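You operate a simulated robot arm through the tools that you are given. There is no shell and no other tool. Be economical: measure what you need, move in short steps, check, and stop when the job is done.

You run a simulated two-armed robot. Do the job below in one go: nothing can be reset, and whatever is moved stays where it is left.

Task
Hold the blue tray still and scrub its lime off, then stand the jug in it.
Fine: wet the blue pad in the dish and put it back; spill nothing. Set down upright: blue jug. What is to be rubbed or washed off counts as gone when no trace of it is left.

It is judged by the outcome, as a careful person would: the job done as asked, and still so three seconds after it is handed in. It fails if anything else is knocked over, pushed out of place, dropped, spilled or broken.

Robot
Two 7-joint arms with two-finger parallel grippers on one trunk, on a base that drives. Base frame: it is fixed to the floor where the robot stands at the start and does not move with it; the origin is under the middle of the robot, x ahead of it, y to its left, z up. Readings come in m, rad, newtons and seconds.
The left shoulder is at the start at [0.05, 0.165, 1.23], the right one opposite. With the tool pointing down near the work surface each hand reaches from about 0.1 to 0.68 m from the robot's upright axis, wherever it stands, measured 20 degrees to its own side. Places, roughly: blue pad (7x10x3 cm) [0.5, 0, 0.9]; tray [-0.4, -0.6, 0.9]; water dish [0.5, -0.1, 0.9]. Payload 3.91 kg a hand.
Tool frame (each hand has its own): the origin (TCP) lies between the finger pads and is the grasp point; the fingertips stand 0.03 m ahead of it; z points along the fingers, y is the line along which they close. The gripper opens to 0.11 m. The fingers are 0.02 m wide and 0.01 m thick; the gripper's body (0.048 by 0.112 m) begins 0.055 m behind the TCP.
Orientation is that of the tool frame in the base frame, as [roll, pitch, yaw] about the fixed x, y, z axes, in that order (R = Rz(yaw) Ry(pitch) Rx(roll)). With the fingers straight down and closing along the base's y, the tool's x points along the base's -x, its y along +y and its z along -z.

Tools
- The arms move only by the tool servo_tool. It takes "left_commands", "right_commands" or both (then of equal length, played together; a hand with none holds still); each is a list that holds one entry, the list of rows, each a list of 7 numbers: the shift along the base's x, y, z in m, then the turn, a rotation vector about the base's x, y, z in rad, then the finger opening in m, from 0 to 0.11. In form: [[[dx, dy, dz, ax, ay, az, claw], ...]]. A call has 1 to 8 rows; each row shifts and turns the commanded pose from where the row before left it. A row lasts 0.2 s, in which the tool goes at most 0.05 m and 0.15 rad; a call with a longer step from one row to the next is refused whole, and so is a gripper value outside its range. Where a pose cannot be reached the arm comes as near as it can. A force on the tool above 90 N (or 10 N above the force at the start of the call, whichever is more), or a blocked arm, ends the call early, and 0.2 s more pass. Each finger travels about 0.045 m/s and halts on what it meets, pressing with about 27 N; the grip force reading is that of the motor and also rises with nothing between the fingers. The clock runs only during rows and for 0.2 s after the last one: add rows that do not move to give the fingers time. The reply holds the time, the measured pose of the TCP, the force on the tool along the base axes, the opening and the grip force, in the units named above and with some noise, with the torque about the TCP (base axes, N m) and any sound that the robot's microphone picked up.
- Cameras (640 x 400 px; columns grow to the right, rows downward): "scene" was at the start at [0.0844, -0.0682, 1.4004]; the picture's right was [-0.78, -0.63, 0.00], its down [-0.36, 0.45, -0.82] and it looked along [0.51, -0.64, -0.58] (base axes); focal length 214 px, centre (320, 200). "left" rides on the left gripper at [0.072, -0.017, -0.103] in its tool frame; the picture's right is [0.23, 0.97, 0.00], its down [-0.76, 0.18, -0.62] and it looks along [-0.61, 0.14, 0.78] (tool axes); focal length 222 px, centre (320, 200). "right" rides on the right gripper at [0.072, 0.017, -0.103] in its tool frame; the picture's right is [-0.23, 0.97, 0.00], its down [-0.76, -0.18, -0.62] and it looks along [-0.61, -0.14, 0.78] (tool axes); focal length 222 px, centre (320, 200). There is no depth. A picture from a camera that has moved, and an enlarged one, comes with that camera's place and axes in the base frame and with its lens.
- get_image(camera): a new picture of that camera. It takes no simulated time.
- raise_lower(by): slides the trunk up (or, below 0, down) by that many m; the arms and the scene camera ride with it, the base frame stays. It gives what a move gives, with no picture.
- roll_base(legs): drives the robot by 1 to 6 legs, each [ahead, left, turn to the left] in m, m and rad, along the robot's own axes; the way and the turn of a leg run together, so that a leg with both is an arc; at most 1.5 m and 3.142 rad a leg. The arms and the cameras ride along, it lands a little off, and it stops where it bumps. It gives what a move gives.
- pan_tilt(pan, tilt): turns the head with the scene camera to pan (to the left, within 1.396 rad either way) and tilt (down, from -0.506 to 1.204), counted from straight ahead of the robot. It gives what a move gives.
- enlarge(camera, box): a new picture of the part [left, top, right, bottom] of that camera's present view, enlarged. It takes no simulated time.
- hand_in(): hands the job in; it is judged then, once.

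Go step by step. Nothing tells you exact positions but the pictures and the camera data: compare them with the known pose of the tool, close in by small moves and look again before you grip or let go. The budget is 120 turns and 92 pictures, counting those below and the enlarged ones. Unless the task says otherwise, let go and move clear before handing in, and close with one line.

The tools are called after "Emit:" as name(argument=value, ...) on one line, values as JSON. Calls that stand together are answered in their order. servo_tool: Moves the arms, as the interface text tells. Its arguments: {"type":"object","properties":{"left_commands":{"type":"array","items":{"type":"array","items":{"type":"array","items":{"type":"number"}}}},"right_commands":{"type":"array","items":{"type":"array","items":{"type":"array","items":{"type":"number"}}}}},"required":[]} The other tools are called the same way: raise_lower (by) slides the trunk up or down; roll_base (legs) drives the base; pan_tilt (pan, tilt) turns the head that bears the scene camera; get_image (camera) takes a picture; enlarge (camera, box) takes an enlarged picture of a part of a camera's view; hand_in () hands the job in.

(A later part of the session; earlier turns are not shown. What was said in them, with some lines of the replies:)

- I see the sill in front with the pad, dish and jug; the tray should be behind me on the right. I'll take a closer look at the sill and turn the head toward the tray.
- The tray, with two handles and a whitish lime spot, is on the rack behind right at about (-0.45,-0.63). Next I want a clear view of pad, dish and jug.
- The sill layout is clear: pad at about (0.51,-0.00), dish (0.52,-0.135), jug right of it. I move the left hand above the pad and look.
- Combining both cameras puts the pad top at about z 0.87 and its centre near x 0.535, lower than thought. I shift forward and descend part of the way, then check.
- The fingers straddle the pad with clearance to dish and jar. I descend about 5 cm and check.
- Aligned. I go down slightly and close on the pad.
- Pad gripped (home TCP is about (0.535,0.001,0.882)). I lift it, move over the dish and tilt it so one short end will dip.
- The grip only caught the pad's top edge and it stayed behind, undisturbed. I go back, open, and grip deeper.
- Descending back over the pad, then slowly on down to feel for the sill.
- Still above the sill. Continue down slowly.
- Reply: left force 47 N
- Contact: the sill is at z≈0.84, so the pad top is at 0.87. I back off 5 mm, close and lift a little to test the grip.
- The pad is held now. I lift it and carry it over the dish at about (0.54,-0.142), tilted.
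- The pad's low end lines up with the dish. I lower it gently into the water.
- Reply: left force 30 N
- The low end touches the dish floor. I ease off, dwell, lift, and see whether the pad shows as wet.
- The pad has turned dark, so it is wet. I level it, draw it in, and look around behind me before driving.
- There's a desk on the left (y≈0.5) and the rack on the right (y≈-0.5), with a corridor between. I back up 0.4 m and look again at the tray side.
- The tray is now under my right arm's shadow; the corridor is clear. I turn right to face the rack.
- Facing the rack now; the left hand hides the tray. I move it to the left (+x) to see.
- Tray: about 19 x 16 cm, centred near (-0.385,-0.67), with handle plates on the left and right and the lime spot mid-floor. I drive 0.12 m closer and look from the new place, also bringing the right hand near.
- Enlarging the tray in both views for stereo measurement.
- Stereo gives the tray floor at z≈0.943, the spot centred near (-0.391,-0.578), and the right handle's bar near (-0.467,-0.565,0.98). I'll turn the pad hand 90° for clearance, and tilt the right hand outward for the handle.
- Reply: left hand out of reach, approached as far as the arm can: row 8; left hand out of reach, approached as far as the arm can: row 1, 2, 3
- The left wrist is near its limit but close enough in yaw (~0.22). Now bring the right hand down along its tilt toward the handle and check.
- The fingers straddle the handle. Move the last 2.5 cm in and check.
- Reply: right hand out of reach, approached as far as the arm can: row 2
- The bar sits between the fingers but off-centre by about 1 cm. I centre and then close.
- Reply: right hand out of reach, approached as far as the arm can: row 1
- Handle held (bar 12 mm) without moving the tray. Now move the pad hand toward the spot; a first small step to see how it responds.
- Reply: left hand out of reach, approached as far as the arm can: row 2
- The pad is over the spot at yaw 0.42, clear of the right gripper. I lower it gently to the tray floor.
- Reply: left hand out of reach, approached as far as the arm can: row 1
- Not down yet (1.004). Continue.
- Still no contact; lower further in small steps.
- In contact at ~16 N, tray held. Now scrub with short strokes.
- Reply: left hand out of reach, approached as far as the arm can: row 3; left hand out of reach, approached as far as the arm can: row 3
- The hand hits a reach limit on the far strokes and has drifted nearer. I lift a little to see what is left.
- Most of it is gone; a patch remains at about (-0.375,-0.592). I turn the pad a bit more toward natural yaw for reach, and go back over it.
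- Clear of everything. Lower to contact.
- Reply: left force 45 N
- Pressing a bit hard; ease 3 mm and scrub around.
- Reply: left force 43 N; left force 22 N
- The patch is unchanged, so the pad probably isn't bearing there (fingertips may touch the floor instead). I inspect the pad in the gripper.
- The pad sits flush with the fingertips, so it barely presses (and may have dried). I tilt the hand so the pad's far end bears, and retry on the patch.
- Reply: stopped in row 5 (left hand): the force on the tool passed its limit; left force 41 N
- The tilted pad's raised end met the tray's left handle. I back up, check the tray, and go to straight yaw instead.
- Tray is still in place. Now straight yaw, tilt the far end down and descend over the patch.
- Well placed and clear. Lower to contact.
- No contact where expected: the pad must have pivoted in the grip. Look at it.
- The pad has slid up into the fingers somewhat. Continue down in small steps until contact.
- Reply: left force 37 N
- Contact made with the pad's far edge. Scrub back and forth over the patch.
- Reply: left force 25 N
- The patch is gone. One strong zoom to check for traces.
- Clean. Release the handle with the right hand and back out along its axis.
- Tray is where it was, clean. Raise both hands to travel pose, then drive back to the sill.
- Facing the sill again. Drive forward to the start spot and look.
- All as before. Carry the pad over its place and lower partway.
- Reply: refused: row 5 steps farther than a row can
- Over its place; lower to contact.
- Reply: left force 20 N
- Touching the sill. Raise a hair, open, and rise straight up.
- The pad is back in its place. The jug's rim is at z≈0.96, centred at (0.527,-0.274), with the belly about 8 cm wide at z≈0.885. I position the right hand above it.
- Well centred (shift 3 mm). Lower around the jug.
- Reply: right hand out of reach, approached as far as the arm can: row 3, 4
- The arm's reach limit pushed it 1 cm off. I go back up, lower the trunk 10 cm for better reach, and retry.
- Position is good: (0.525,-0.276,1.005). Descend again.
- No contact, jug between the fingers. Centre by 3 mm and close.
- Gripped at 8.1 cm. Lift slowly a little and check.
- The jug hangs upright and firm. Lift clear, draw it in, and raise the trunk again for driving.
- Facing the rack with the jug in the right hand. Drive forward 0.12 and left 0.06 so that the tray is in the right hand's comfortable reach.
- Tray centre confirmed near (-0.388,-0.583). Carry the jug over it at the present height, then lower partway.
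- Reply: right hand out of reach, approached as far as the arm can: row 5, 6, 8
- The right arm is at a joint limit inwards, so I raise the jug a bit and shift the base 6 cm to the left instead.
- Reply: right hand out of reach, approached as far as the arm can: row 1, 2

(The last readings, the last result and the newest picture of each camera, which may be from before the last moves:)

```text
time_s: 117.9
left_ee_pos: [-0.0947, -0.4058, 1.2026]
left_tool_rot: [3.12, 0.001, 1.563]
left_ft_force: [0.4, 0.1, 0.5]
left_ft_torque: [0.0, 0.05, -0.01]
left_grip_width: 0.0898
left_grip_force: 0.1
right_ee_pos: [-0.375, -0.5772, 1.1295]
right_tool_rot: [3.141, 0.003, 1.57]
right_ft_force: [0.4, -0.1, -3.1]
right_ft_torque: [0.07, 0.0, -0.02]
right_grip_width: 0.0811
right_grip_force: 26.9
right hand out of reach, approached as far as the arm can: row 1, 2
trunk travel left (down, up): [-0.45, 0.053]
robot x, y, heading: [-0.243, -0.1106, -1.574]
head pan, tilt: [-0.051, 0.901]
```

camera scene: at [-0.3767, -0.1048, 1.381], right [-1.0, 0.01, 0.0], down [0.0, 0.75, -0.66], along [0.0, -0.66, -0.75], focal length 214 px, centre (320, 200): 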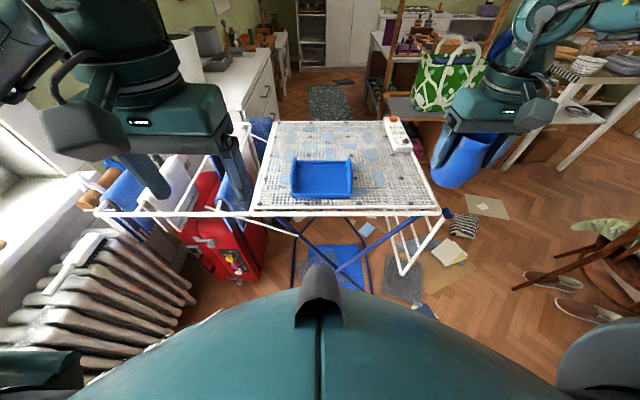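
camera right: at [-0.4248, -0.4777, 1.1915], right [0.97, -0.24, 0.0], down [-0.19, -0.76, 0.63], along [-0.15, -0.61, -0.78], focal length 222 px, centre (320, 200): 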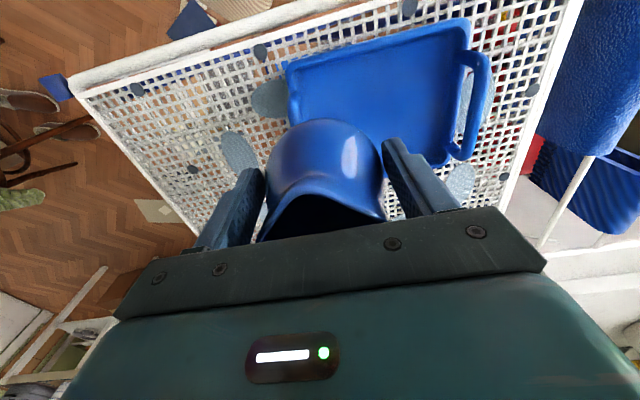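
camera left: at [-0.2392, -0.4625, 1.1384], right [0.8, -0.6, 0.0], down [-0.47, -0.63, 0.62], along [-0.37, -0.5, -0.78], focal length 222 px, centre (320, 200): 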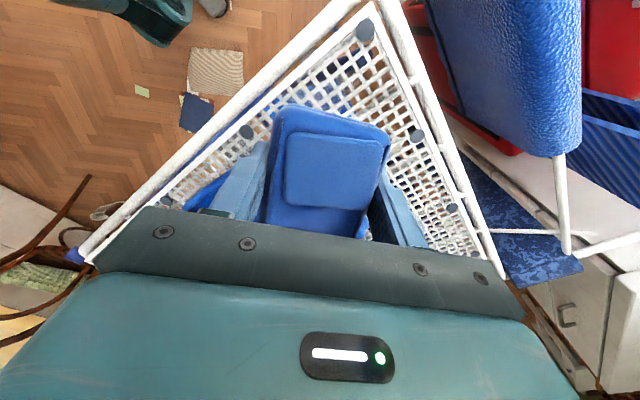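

Nearly over the centre. Small shift in -x, then I'll lower using the trunk, which keeps the arm's configuration.

Emit:
servo_tool(right_commands=[[[-0.01, -0.003, 0, 0, 0, 0, 0.04], [0, 0, 0, 0, 0, 0, 0.04]]])

Emit:
raise_lower(by=-0.07)

Emit:
get_image(camera="scene")

Emit:
get_image(camera="right")

```text
time_s: 118.5
left_ee_pos: [-0.0946, -0.4066, 1.2023]
left_tool_rot: [3.121, 0.001, 1.564]
left_ft_force: [-0.7, -0.2, 0.4]
left_ft_torque: [-0.01, 0.02, 0.01]
left_grip_width: 0.0901
left_grip_force: 0.1
right_ee_pos: [-0.3874, -0.5803, 1.1283]
right_tool_rot: [3.141, 0.005, 1.567]
right_ft_force: [0.5, -0.6, -4.5]
right_ft_torque: [0.04, 0.0, -0.04]
right_grip_width: 0.081
right_grip_force: 26.1
trunk travel left (down, up): [-0.45, 0.053]
robot x, y, heading: [-0.2438, -0.1139, -1.565]
head pan, tilt: [-0.051, 0.901]
```

```text
time_s: 119.5
left_ee_pos: [-0.095, -0.4056, 1.1328]
left_tool_rot: [3.122, 0.005, 1.566]
left_ft_force: [-0.3, 0.0, 0.8]
left_ft_torque: [-0.02, -0.02, 0.01]
left_grip_width: 0.0902
left_grip_force: 0.1
right_ee_pos: [-0.3869, -0.5801, 1.0584]
right_tool_rot: [3.14, 0.004, 1.568]
right_ft_force: [-0.2, 0.4, -4.0]
right_ft_torque: [0.04, 0.01, 0.02]
right_grip_width: 0.081
right_grip_force: 27.0
trunk travel left (down, up): [-0.38, 0.123]
robot x, y, heading: [-0.2448, -0.106, -1.567]
head pan, tilt: [-0.051, 0.901]
```

```text
14 pictures are left
camera scene: at [-0.2472, -0.2156, 1.3071], right [-1.0, 0.05, 0.0], down [0.04, 0.78, -0.62], along [-0.03, -0.62, -0.78], focal length 214 px, centre (320, 200)
```

scene: 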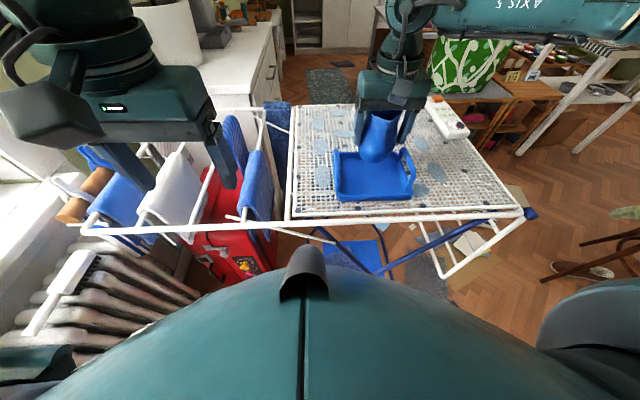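

```text
13 pictures are left
camera right: at [-0.3688, -0.5069, 1.1617], right [0.97, -0.23, 0.0], down [-0.18, -0.76, 0.63], along [-0.14, -0.61, -0.78], focal length 222 px, centre (320, 200)
```

right: 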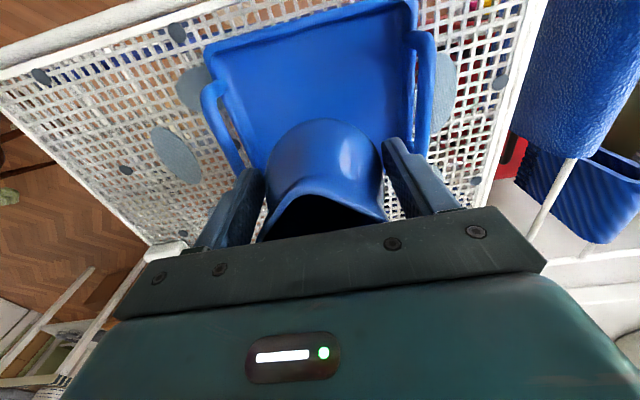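

The jug is above the tray's middle. Lower 4 cm more with the trunk and look.

Emit:
raise_lower(by=-0.035)

Emit:
enlarge(camera="scene", box=[310, 90, 470, 190])

```text
time_s: 120.3
left_ee_pos: [-0.0948, -0.4057, 1.0979]
left_tool_rot: [3.121, 0.004, 1.565]
left_ft_force: [-0.3, -0.3, -0.7]
left_ft_torque: [-0.01, 0.03, 0.0]
left_grip_width: 0.09
left_grip_force: 0.0
right_ee_pos: [-0.3864, -0.5802, 1.0237]
right_tool_rot: [3.14, 0.003, 1.568]
right_ft_force: [-0.7, 0.0, -3.8]
right_ft_torque: [0.07, -0.02, 0.0]
right_grip_width: 0.0807
right_grip_force: 26.7
trunk travel left (down, up): [-0.345, 0.158]
robot x, y, heading: [-0.2439, -0.1105, -1.573]
head pan, tilt: [-0.051, 0.901]
```

```text
4.00 times, centred on (390, 140) of scene
camera zoom: at [-0.2472, -0.2156, 1.2721], right [-1.0, 0.05, 0.0], down [0.04, 0.78, -0.62], along [-0.03, -0.62, -0.78], focal length 858 px, centre (40, 440)
```

zoom: 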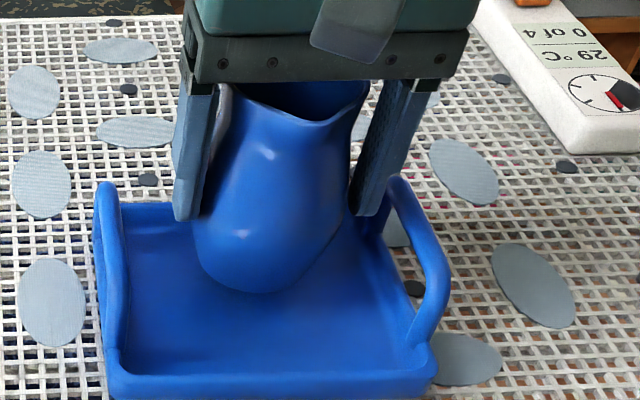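

Inside the tray area, upright. Lower the last ~1.5 cm gently.

Emit:
raise_lower(by=-0.011)

Emit:
servo_tool(right_commands=[[[0, 0, -0.002, 0, 0, 0, 0.04], [0, 0, -0.002, 0, 0, 0, 0.04], [0, 0, 0, 0, 0, 0, 0.04]]])

```text
time_s: 120.9
left_ee_pos: [-0.0946, -0.4061, 1.0864]
left_tool_rot: [3.12, 0.004, 1.566]
left_ft_force: [-0.3, 0.8, 0.5]
left_ft_torque: [-0.01, -0.01, -0.01]
left_grip_width: 0.09
left_grip_force: 0.1
right_ee_pos: [-0.3872, -0.5801, 1.0137]
right_tool_rot: [3.14, 0.003, 1.569]
right_ft_force: [0.2, 0.4, -5.2]
right_ft_torque: [0.07, 0.01, -0.02]
right_grip_width: 0.0809
right_grip_force: 27.1
trunk travel left (down, up): [-0.334, 0.169]
robot x, y, heading: [-0.2471, -0.1099, -1.57]
head pan, tilt: [-0.051, 0.901]
```

```text
time_s: 121.7
left_ee_pos: [-0.0958, -0.406, 1.0874]
left_tool_rot: [3.121, 0.004, 1.565]
left_ft_force: [0.5, -0.3, 0.1]
left_ft_torque: [0.03, -0.01, 0.0]
left_grip_width: 0.0901
left_grip_force: 0.1
right_ee_pos: [-0.3859, -0.5803, 1.0096]
right_tool_rot: [3.141, 0.003, 1.569]
right_ft_force: [-0.5, 0.1, -3.2]
right_ft_torque: [0.1, -0.01, 0.0]
right_grip_width: 0.0807
right_grip_force: 27.7
trunk travel left (down, up): [-0.334, 0.169]
robot x, y, heading: [-0.2482, -0.1086, -1.57]
head pan, tilt: [-0.051, 0.901]
```

Emit:
servo_tool(right_commands=[[[0, 0, -0.002, 0, 0, 0, 0.04], [0, 0, -0.001, 0, 0, 0, 0.04], [0, 0, -0.001, 0, 0, 0, 0.04], [0, 0, 0, 0, 0, 0, 0.04]]])

```text
time_s: 122.7
left_ee_pos: [-0.0947, -0.4051, 1.0874]
left_tool_rot: [3.122, 0.003, 1.566]
left_ft_force: [-0.3, 0.0, 0.5]
left_ft_torque: [0.0, 0.01, -0.01]
left_grip_width: 0.0901
left_grip_force: 0.0
right_ee_pos: [-0.3872, -0.5805, 1.0065]
right_tool_rot: [3.138, 0.009, 1.567]
right_ft_force: [-0.4, 1.4, 15.4]
right_ft_torque: [-0.03, 0.01, -0.02]
right_grip_width: 0.0808
right_grip_force: 27.1
trunk travel left (down, up): [-0.334, 0.169]
robot x, y, heading: [-0.244, -0.1129, -1.571]
head pan, tilt: [-0.051, 0.901]
```

Set down on the tray floor. Ease off, open slowly, rise straight up.

Emit:
servo_tool(right_commands=[[[0, 0, 0.002, 0, 0, 0, 0.04], [0, 0, 0, 0, 0, 0, 0.085], [0, 0, 0, 0, 0, 0, 0.09], [0, 0, 0, 0, 0, 0, 0.098], [0, 0, 0, 0, 0, 0, 0.098], [0, 0, 0, 0, 0, 0, 0.098]]])

Emit:
enlarge(camera="scene", box=[310, 90, 470, 190])

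Emit:
get_image(camera="right")

```text
time_s: 124.1
left_ee_pos: [-0.0959, -0.4067, 1.0863]
left_tool_rot: [3.119, 0.003, 1.566]
left_ft_force: [-0.2, 0.2, 0.5]
left_ft_torque: [0.04, 0.0, 0.0]
left_grip_width: 0.0899
left_grip_force: 0.1
right_ee_pos: [-0.387, -0.5792, 1.0064]
right_tool_rot: [3.14, 0.004, 1.57]
right_ft_force: [-0.6, 0.3, 0.4]
right_ft_torque: [0.0, 0.0, 0.01]
right_grip_width: 0.0979
right_grip_force: 0.0
trunk travel left (down, up): [-0.334, 0.169]
robot x, y, heading: [-0.2453, -0.1064, -1.575]
head pan, tilt: [-0.051, 0.901]
```

```text
4.00 times, centred on (390, 140) of scene
camera zoom: at [-0.2471, -0.2155, 1.2611], right [-1.0, 0.05, 0.0], down [0.04, 0.78, -0.62], along [-0.03, -0.62, -0.78], focal length 858 px, centre (40, 440)
```

zoom: 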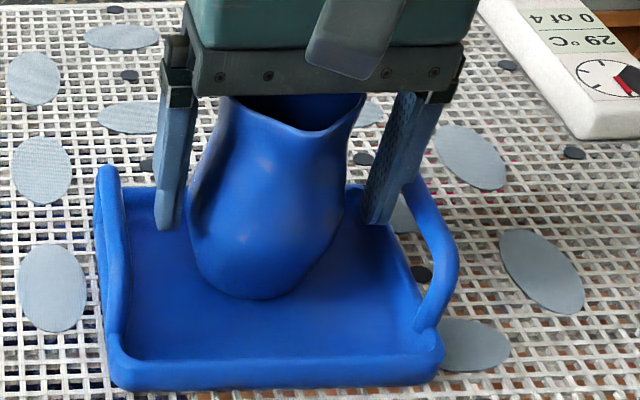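

```text
10 pictures are left
camera right: at [-0.3685, -0.507, 1.1097], right [0.97, -0.23, 0.0], down [-0.18, -0.76, 0.63], along [-0.14, -0.61, -0.78], focal length 222 px, centre (320, 200)
```

right: 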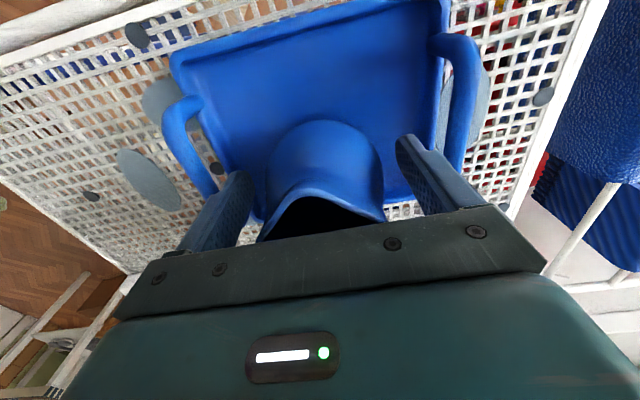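

The jug stands free and upright. Rise straight up with the trunk.

Emit:
raise_lower(by=0.16)

Emit:
servo_tool(right_commands=[[[-0.02, 0.02, 0.02, 0, 0, 0, 0.098], [-0.03, 0.03, 0.02, 0, 0, 0, 0.098], [-0.03, 0.03, 0.01, 0, 0, 0, 0.098], [-0.03, 0.03, 0, 0, 0, 0, 0.098], [-0.03, 0.02, 0, 0, 0, 0, 0.098], [0, 0, 0, 0, 0, 0, 0.098]]])

Emit:
enlarge(camera="scene", box=[270, 90, 510, 240])

```text
time_s: 126.0
left_ee_pos: [-0.0951, -0.406, 1.2461]
left_tool_rot: [3.12, 0.002, 1.567]
left_ft_force: [0.0, 0.0, -0.1]
left_ft_torque: [0.0, 0.0, 0.01]
left_grip_width: 0.0896
left_grip_force: 0.0
right_ee_pos: [-0.3867, -0.5804, 1.1672]
right_tool_rot: [3.141, 0.004, 1.57]
right_ft_force: [-0.9, -0.1, -0.1]
right_ft_torque: [0.02, 0.01, 0.01]
right_grip_width: 0.0979
right_grip_force: 0.0
trunk travel left (down, up): [-0.494, 0.009]
robot x, y, heading: [-0.2433, -0.111, -1.576]
head pan, tilt: [-0.051, 0.901]
```

```text
time_s: 127.4
left_ee_pos: [-0.094, -0.4066, 1.2464]
left_tool_rot: [3.122, 0.004, 1.566]
left_ft_force: [0.2, 0.3, -0.9]
left_ft_torque: [-0.03, 0.03, 0.03]
left_grip_width: 0.0901
left_grip_force: 0.0
right_ee_pos: [-0.5267, -0.4498, 1.2161]
right_tool_rot: [3.142, 0.004, 1.57]
right_ft_force: [0.0, 0.3, 0.4]
right_ft_torque: [0.0, -0.02, 0.03]
right_grip_width: 0.098
right_grip_force: 0.0
trunk travel left (down, up): [-0.494, 0.009]
robot x, y, heading: [-0.2437, -0.1099, -1.571]
head pan, tilt: [-0.051, 0.901]
```

```text
2.67 times, centred on (390, 165) of scene
camera zoom: at [-0.2464, -0.2158, 1.4211], right [-1.0, 0.05, 0.0], down [0.04, 0.78, -0.62], along [-0.03, -0.62, -0.78], focal length 572 px, centre (133, 293)
```

zoom: 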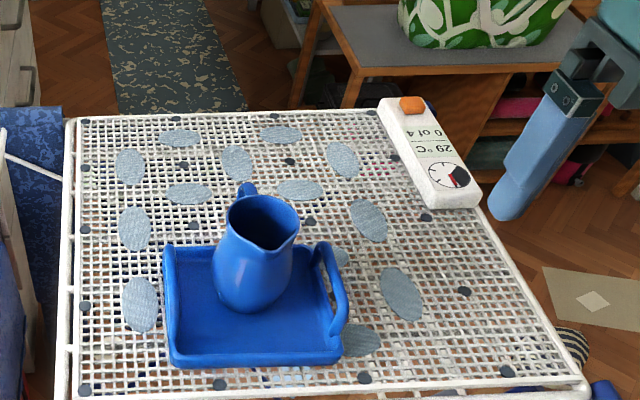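

The jug stands upright in the clean tray, the pad is back by the dish, and both hands are clear. I hand in.

Emit:
hand_in()

```text
The job is handed in.
```

I held the tray and scrubbed its lime off, with no trace visible in a close zoom. The blue jug now stands upright in it, and the wetted pad is back in its place by the dish. I saw nothing spilled or knocked over, though the pad did bump the tray's left handle once while I was scrubbing, without visibly moving the tray.
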